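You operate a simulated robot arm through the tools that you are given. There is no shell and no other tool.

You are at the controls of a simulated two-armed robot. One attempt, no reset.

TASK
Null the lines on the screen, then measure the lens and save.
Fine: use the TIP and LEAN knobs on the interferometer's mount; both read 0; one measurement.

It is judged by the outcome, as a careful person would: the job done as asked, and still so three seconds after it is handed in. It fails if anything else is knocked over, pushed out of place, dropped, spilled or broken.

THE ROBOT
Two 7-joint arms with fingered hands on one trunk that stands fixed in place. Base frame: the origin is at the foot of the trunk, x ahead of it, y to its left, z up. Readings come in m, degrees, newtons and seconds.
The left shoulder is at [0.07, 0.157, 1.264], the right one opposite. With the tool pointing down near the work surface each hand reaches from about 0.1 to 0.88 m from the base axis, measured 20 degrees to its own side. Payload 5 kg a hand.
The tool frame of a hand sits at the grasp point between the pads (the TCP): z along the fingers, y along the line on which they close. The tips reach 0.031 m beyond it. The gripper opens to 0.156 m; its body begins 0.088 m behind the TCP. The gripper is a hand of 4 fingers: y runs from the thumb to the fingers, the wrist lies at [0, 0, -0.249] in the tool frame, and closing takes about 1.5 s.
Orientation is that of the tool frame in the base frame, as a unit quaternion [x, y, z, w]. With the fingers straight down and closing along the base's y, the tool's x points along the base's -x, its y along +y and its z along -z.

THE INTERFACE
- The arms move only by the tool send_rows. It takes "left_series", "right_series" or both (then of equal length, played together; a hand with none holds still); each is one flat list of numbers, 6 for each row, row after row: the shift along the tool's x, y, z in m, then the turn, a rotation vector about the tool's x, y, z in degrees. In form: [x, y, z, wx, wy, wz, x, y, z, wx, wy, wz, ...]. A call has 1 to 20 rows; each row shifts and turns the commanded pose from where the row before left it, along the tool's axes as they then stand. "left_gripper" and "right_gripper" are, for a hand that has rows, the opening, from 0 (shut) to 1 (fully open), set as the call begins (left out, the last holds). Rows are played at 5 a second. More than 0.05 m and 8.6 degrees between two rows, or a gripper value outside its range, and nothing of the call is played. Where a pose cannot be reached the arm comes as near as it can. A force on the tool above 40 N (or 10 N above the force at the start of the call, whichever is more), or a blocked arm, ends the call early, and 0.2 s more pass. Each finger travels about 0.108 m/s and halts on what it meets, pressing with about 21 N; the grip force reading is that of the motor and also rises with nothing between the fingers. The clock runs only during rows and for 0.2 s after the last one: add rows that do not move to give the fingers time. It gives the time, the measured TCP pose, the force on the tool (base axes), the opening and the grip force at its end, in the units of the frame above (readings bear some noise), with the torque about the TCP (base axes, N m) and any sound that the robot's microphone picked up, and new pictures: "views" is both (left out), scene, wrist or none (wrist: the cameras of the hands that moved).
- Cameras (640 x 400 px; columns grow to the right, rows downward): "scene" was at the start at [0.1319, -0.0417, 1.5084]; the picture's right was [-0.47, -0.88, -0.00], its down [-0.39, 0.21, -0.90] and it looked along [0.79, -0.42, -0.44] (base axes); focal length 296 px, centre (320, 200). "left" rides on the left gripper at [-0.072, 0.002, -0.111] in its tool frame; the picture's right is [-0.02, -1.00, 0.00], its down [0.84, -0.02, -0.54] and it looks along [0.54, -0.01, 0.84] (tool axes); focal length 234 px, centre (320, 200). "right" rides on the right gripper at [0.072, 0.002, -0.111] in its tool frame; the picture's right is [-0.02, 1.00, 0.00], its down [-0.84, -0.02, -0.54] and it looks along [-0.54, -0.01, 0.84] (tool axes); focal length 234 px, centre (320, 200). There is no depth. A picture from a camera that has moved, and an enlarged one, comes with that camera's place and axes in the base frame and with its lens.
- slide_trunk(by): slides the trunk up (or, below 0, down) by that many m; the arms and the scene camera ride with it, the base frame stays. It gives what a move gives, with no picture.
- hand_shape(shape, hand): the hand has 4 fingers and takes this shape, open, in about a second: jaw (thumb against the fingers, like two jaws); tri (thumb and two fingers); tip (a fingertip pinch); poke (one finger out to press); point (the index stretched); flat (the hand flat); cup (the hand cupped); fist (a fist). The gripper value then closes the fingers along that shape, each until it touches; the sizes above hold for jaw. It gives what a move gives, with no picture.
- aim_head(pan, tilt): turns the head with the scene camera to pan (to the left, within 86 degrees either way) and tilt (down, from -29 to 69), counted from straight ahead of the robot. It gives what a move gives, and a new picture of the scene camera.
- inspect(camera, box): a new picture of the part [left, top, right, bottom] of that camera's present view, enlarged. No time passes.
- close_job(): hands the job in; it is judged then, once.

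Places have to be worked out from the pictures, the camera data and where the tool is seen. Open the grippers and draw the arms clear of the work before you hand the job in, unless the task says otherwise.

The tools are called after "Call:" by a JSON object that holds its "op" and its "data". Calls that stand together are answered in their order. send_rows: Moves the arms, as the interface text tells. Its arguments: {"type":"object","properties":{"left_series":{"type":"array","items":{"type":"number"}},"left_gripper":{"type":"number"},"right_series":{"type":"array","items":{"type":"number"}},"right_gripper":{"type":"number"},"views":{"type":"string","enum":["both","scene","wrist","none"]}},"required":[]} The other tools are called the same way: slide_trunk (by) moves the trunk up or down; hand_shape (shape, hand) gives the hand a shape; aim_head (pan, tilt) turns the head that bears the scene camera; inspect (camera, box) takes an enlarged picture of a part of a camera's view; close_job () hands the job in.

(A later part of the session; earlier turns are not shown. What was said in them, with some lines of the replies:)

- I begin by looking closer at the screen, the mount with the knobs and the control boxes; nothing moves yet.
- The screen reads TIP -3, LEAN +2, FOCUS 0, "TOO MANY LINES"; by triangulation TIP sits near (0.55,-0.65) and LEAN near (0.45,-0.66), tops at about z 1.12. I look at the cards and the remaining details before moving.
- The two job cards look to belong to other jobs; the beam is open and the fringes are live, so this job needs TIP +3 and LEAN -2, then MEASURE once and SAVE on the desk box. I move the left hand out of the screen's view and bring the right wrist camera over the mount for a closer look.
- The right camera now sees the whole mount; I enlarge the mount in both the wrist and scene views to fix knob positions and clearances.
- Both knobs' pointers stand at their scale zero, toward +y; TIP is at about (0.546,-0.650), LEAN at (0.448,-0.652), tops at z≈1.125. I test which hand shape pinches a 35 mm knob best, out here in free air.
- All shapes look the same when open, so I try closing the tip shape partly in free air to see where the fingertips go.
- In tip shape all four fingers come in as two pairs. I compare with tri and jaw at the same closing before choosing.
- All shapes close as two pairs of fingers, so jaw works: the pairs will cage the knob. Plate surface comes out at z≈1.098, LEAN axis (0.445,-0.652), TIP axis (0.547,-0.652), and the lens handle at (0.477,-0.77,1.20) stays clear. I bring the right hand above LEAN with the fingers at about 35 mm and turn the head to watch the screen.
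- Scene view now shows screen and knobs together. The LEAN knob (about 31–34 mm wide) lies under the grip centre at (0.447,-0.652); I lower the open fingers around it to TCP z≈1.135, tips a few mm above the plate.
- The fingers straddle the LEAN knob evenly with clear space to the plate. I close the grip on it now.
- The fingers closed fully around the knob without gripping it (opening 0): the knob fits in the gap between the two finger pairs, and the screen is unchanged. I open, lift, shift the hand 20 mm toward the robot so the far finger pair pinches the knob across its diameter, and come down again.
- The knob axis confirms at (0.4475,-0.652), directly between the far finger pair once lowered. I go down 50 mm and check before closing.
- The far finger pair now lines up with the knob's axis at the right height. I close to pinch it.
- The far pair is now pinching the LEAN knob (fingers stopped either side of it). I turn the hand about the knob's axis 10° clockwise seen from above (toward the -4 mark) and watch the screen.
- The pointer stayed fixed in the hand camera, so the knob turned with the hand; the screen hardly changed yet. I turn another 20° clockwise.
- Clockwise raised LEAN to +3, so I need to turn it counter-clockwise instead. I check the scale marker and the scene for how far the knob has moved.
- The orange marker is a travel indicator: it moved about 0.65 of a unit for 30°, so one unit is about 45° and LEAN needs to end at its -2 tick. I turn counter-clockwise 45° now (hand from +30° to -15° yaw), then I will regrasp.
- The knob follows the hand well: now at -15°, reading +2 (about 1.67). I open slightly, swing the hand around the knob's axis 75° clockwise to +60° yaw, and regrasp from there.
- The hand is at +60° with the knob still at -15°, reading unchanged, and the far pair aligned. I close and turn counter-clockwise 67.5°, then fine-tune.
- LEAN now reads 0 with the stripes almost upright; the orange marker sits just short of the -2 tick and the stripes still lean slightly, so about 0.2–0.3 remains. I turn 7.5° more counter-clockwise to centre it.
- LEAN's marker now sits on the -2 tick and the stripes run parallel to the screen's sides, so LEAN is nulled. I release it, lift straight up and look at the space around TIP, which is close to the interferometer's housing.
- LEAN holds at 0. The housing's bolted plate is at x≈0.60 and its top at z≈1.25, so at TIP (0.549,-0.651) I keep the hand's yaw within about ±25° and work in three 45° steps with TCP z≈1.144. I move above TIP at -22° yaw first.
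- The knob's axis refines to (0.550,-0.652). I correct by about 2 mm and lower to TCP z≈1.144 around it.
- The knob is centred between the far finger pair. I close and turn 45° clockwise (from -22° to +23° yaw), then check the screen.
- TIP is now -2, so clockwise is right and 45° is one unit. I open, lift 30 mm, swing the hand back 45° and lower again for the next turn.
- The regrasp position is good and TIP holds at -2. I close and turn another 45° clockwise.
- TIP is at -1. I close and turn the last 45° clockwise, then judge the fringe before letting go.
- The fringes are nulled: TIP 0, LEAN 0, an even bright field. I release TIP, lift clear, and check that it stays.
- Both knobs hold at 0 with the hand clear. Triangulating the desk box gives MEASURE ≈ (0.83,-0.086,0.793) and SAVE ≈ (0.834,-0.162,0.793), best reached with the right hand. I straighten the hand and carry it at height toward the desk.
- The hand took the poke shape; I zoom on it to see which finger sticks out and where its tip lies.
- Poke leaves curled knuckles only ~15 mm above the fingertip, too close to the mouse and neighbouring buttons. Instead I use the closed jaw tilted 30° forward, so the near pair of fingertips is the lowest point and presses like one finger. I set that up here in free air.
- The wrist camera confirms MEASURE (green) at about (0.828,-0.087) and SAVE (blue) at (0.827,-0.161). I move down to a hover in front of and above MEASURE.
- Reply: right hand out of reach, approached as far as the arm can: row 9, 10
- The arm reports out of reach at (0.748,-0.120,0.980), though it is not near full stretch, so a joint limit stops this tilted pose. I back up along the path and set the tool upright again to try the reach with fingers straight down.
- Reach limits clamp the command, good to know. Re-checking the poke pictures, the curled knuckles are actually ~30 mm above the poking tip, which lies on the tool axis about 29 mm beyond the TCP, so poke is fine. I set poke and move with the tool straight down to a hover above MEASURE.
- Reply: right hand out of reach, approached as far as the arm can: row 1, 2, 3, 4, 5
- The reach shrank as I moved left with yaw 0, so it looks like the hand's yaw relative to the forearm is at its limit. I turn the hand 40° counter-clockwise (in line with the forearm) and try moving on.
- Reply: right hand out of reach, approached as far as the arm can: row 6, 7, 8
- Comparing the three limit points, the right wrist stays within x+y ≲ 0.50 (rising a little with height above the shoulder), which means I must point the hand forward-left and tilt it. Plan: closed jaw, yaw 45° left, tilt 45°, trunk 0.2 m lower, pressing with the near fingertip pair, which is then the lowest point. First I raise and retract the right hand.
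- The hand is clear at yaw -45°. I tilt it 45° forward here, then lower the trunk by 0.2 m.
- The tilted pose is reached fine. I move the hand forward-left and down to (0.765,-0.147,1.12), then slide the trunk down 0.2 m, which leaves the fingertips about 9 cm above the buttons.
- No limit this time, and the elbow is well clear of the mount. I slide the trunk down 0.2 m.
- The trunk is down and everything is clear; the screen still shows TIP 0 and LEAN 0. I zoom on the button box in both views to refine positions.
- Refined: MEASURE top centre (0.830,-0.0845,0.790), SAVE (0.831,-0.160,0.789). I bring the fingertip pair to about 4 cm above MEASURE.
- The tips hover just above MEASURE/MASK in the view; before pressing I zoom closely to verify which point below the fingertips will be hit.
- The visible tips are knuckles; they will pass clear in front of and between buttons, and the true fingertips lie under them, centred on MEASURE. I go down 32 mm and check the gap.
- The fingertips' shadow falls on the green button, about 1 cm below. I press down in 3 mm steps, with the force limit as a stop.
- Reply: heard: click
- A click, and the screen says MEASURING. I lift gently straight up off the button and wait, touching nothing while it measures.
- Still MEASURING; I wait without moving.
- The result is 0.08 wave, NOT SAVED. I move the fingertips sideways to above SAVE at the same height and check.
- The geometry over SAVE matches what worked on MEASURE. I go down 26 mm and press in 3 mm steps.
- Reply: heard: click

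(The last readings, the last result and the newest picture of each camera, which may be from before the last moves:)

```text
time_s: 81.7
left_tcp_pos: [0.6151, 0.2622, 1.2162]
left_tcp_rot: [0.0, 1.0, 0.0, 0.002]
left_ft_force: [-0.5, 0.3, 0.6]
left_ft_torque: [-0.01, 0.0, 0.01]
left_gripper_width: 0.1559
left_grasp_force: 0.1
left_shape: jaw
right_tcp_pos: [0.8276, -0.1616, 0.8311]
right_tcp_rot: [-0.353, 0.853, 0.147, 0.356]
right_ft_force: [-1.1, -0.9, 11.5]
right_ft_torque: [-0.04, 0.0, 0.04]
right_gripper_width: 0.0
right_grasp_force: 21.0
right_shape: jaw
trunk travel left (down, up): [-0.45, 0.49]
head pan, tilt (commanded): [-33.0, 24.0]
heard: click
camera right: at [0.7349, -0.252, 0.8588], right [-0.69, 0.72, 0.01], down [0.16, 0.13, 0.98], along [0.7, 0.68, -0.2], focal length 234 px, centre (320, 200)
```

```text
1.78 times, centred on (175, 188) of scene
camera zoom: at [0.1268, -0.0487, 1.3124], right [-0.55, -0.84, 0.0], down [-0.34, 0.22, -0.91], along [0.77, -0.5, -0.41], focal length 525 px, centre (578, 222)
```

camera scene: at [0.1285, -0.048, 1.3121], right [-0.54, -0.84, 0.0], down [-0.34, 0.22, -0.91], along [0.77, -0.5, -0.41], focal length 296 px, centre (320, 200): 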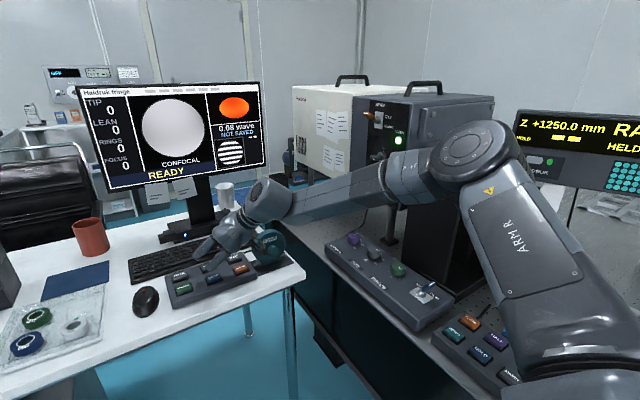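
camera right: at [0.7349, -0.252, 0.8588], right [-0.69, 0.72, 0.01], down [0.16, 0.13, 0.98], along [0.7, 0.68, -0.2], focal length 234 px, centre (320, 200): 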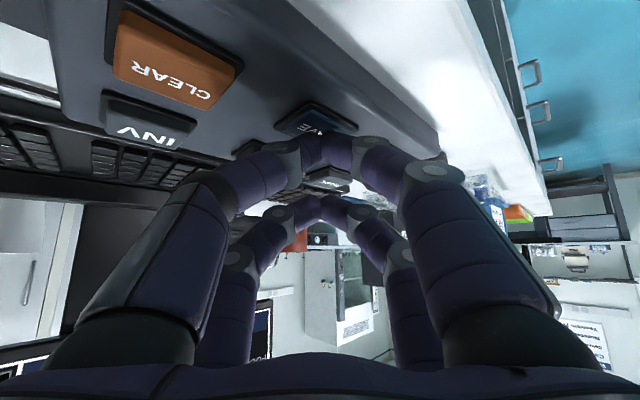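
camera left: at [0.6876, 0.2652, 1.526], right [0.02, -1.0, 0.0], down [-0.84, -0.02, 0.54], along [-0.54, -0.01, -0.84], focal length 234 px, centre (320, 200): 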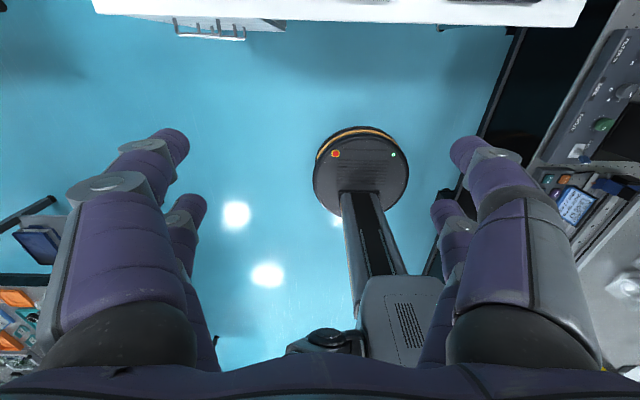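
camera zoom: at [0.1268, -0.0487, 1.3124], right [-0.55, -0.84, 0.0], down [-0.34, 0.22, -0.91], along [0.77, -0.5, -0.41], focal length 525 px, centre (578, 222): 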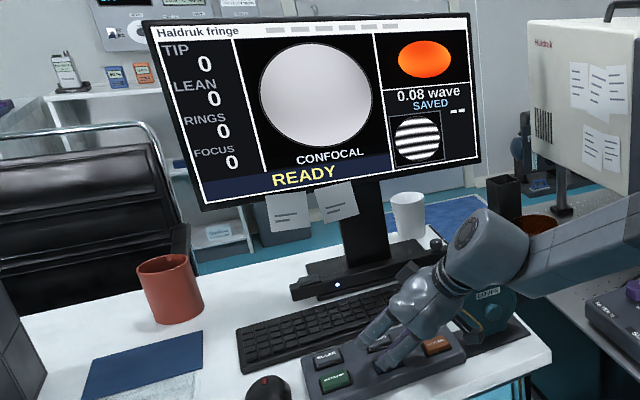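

The screen shows 0.08 wave, SAVED, with TIP 0 and LEAN 0. I lift straight off the button and draw the hand back along its own axis, away from the desk.

Call:
{"op": "send_rows", "data": {"right_series": [-0.0106, 0, -0.0106, 0, 0, 0, -0.0177, 0, -0.0177, 0, 0, 0, -0.0177, 0, -0.0177, 0, 0, 0, -0.0177, 0, -0.0177, 0, 0, 0, -0.0177, 0, -0.0177, 0, 0, 0, 0, 0, -0.04, 0, 0, 0, 0, 0, -0.04, 0, 0, 0, 0, 0, -0.04, 0, 0, 0, 0, 0, 0, 0, 0, 0], "views": "both"}}

Call:
{"op": "inspect", "data": {"camera": "scene", "box": [70, 75, 280, 300]}}

```text
time_s: 83.7
left_tcp_pos: [0.6179, 0.2624, 1.2139]
left_tcp_rot: [0.0, 1.0, 0.0, 0.001]
left_ft_force: [0.0, -0.3, 0.2]
left_ft_torque: [-0.02, 0.04, 0.02]
left_gripper_width: 0.1557
left_grasp_force: 0.0
left_shape: jaw
right_tcp_pos: [0.7693, -0.2227, 1.0305]
right_tcp_rot: [-0.354, 0.854, 0.147, 0.353]
right_ft_force: [0.6, -0.2, -0.1]
right_ft_torque: [0.0, 0.02, 0.02]
right_gripper_width: 0.0
right_grasp_force: 20.4
right_shape: jaw
trunk travel left (down, up): [-0.45, 0.49]
head pan, tilt (commanded): [-33.0, 24.0]
camera scene: at [0.1293, -0.0485, 1.3119], right [-0.54, -0.84, 0.0], down [-0.34, 0.22, -0.91], along [0.77, -0.5, -0.41], focal length 296 px, centre (320, 200)
camera right: at [0.6771, -0.313, 1.0571], right [-0.69, 0.72, 0.02], down [0.16, 0.13, 0.98], along [0.7, 0.68, -0.21], focal length 234 px, centre (320, 200)
```

scene: 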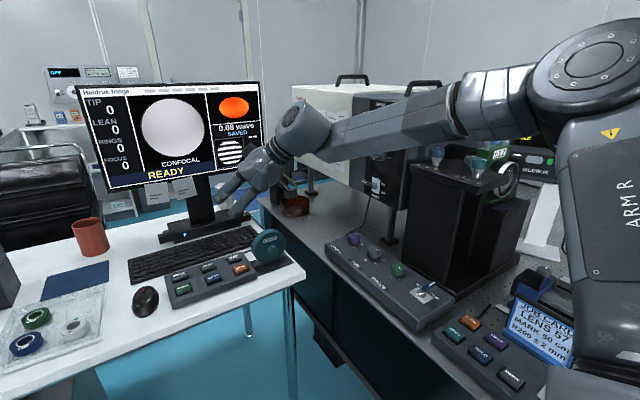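
right: 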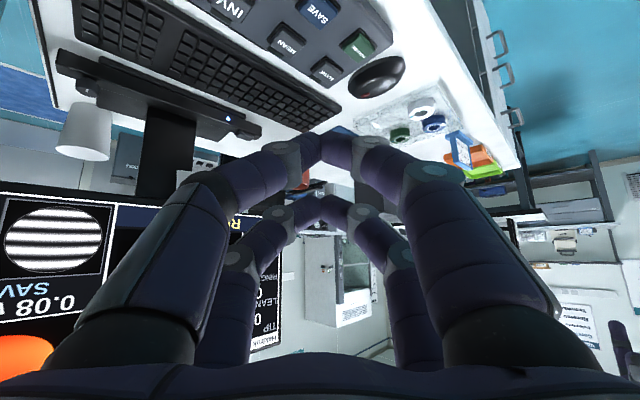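

```text
1.78 times, centred on (175, 188) of scene
camera zoom: at [0.1293, -0.0485, 1.3119], right [-0.54, -0.84, 0.0], down [-0.34, 0.22, -0.91], along [0.77, -0.5, -0.41], focal length 525 px, centre (578, 222)
```

zoom: 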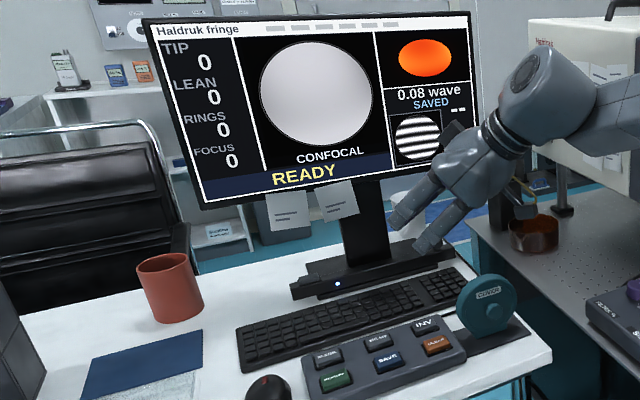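

Result stays saved. The elbow is nearing the side of the mount, so I raise the trunk back by 0.2 m first, which lifts the whole arm straight up.

Call:
{"op": "slide_trunk", "data": {"by": 0.2}}

Call:
{"op": "inspect", "data": {"camera": "scene", "box": [0, 0, 640, 400]}}

```text
time_s: 85.9
left_tcp_pos: [0.6177, 0.2634, 1.4159]
left_tcp_rot: [-0.001, 1.0, -0.001, 0.0]
left_ft_force: [-0.6, 0.4, 0.6]
left_ft_torque: [0.0, 0.02, 0.04]
left_gripper_width: 0.156
left_grasp_force: 0.1
left_shape: jaw
right_tcp_pos: [0.7691, -0.2225, 1.2303]
right_tcp_rot: [-0.353, 0.854, 0.147, 0.354]
right_ft_force: [-0.5, 0.0, -0.3]
right_ft_torque: [-0.01, 0.0, 0.01]
right_gripper_width: 0.0
right_grasp_force: 20.8
right_shape: jaw
trunk travel left (down, up): [-0.65, 0.29]
head pan, tilt (commanded): [-33.0, 24.0]
```

```text
1.00 times, centred on (320, 200) of scene (not enlarged: the box is as wide or as high as the picture)
camera zoom: at [0.1285, -0.0489, 1.512], right [-0.55, -0.84, 0.0], down [-0.34, 0.22, -0.91], along [0.77, -0.5, -0.41], focal length 296 px, centre (320, 200)
```

zoom: 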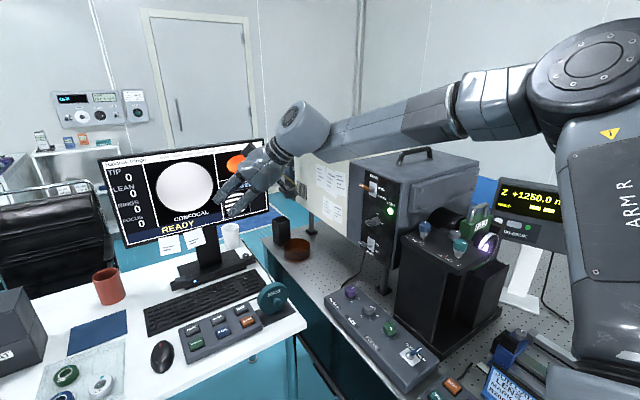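

All clear, screen unchanged. I draw the right hand back, set it upright and open its gripper in free air.

Call:
{"op": "send_rows", "data": {"right_series": [0, 0, -0.045, 0, 0, 0, 0, 0, -0.045, 0, 0, 0, 0, 0, -0.045, 0, 0, 0, 0, 0, 0, 0, 7.5, 0, 0, 0, 0, 0, 7.5, 0, 0, 0, 0, 0, 7.5, 0, 0, 0, 0, 0, 7.5, 0, 0, 0, 0, 0, 7.5, 0, 0, 0, 0, 0, 7.5, 0, 0.03, 0, -0.01, 0, 0, 7.5, 0.03, 0, 0, 0, 0, 7.5, 0.03, 0, 0, 0, 0, 7.5, 0.03, 0, 0, 0, 0, 7.5, 0.03, 0, 0, 0, 0, 7.5, 0.03, 0, 0, 0, 0, 7.5, 0, 0, 0, 0, 0, 0], "right_gripper": 1.0, "views": "scene"}}

```text
time_s: 89.3
left_tcp_pos: [0.6171, 0.2639, 1.4152]
left_tcp_rot: [0.0, 1.0, 0.001, 0.0]
left_ft_force: [0.4, -0.9, 0.0]
left_ft_torque: [0.02, -0.01, 0.0]
left_gripper_width: 0.156
left_grasp_force: 0.1
left_shape: jaw
right_tcp_pos: [0.5446, -0.3675, 1.3335]
right_tcp_rot: [0.001, 1.0, 0.0, 0.0]
right_ft_force: [0.3, 0.1, -0.9]
right_ft_torque: [0.01, 0.02, 0.01]
right_gripper_width: 0.1556
right_grasp_force: 0.0
right_shape: jaw
trunk travel left (down, up): [-0.65, 0.29]
head pan, tilt (commanded): [-33.0, 24.0]
camera scene: at [0.1291, -0.0491, 1.512], right [-0.54, -0.84, 0.0], down [-0.34, 0.22, -0.91], along [0.77, -0.5, -0.41], focal length 296 px, centre (320, 200)
```

scene: 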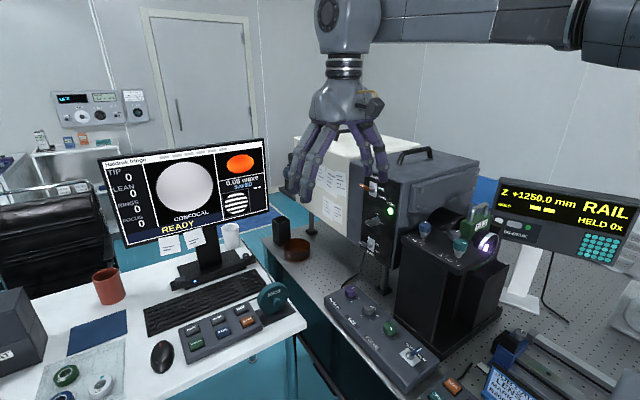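

The right hand is upright and open. I draw it further back and up, then do a last check of the screen, knobs and desk.

Call:
{"op": "send_rows", "data": {"right_series": [0.035, 0, -0.015, 0, 0, 0, 0.035, 0, -0.015, 0, 0, 0, 0.035, 0, -0.015, 0, 0, 0, 0.035, 0, -0.015, 0, 0, 0, 0, 0, 0, 0, 0, 0], "views": "scene"}}

Call:
{"op": "inspect", "data": {"camera": "scene", "box": [95, 135, 275, 250]}}

Call:
{"op": "inspect", "data": {"camera": "scene", "box": [340, 200, 510, 400]}}

Call:
{"op": "inspect", "data": {"camera": "scene", "box": [60, 230, 320, 390]}}

```text
time_s: 90.5
left_tcp_pos: [0.619, 0.2629, 1.4147]
left_tcp_rot: [0.0, 1.0, 0.0, -0.001]
left_ft_force: [0.3, -0.6, -0.5]
left_ft_torque: [0.01, 0.0, 0.03]
left_gripper_width: 0.1559
left_grasp_force: 0.0
left_shape: jaw
right_tcp_pos: [0.4033, -0.3673, 1.3947]
right_tcp_rot: [0.0, 1.0, 0.0, 0.0]
right_ft_force: [0.2, -0.1, 0.0]
right_ft_torque: [0.0, -0.01, 0.01]
right_gripper_width: 0.1558
right_grasp_force: 0.1
right_shape: jaw
trunk travel left (down, up): [-0.65, 0.29]
head pan, tilt (commanded): [-33.0, 24.0]
camera scene: at [0.1293, -0.0491, 1.5119], right [-0.55, -0.84, 0.0], down [-0.34, 0.22, -0.91], along [0.77, -0.5, -0.41], focal length 296 px, centre (320, 200)
```

scene: 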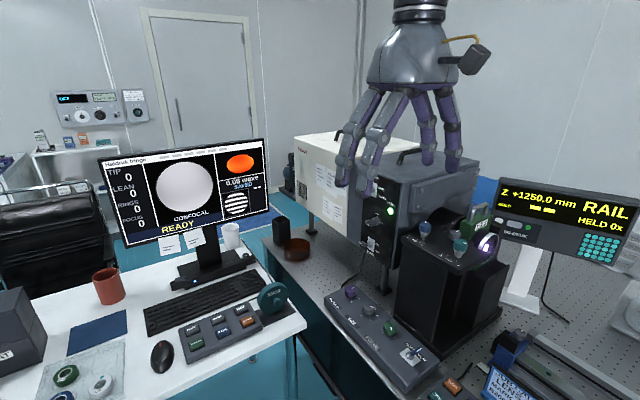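

```text
3.48 times, centred on (185, 192) of scene
camera zoom: at [0.1293, -0.0491, 1.5119], right [-0.55, -0.84, 0.0], down [-0.34, 0.22, -0.91], along [0.77, -0.5, -0.41], focal length 1028 px, centre (790, 226)
```

zoom: 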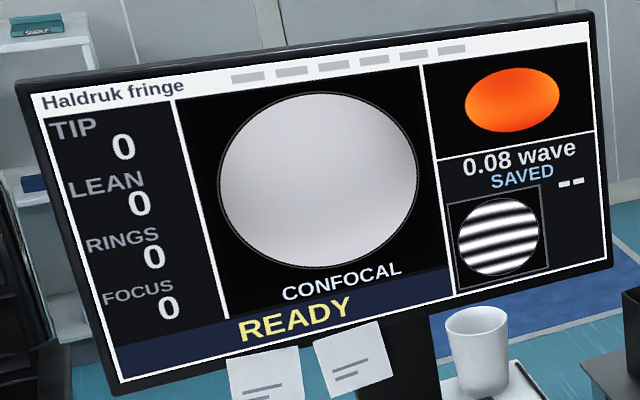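

```text
2.00 times, centred on (425, 300) of scene
camera zoom: at [0.1293, -0.0491, 1.5119], right [-0.55, -0.84, 0.0], down [-0.34, 0.22, -0.91], along [0.77, -0.5, -0.41], focal length 591 px, centre (110, 0)
```

zoom: 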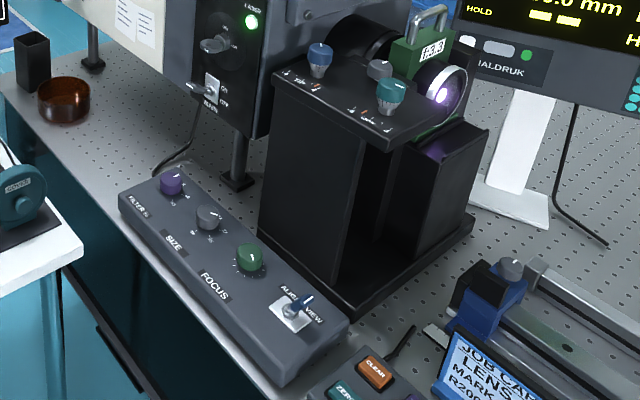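

```text
2.46 times, centred on (190, 310) of scene
camera zoom: at [0.1293, -0.0491, 1.5119], right [-0.55, -0.84, 0.0], down [-0.34, 0.22, -0.91], along [0.77, -0.5, -0.41], focal length 728 px, centre (640, -71)
```

zoom: 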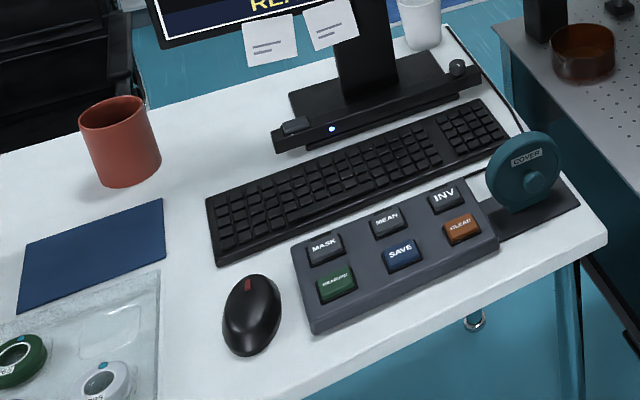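

TIP 0, LEAN 0, one measurement (0.08 wave) marked SAVED, nothing displaced, both hands open and clear. I hand the job in.

Call:
{"op": "close_job", "data": {}}

```text
The job is handed in.
```

The fringes are nulled, the lens is measured once at 0.08 wave, and the result is saved.

- **Null:** TIP went from -3 to 0 and LEAN from +2 to 0, using only the two knobs on the mount. The field is evenly bright, and both readings held after I let go of the knobs. I first turned LEAN the wrong way, to +3, then turned it back.
- **Measure and save:** I pressed MEASURE once and waited for it to finish. After I pressed SAVE, the screen changed from NOT SAVED to SAVED.
- **Surroundings:** My last look showed nothing moved out of place on the desk or around the mount. I raised the trunk back to where it started. Both grippers are open and drawn clear.
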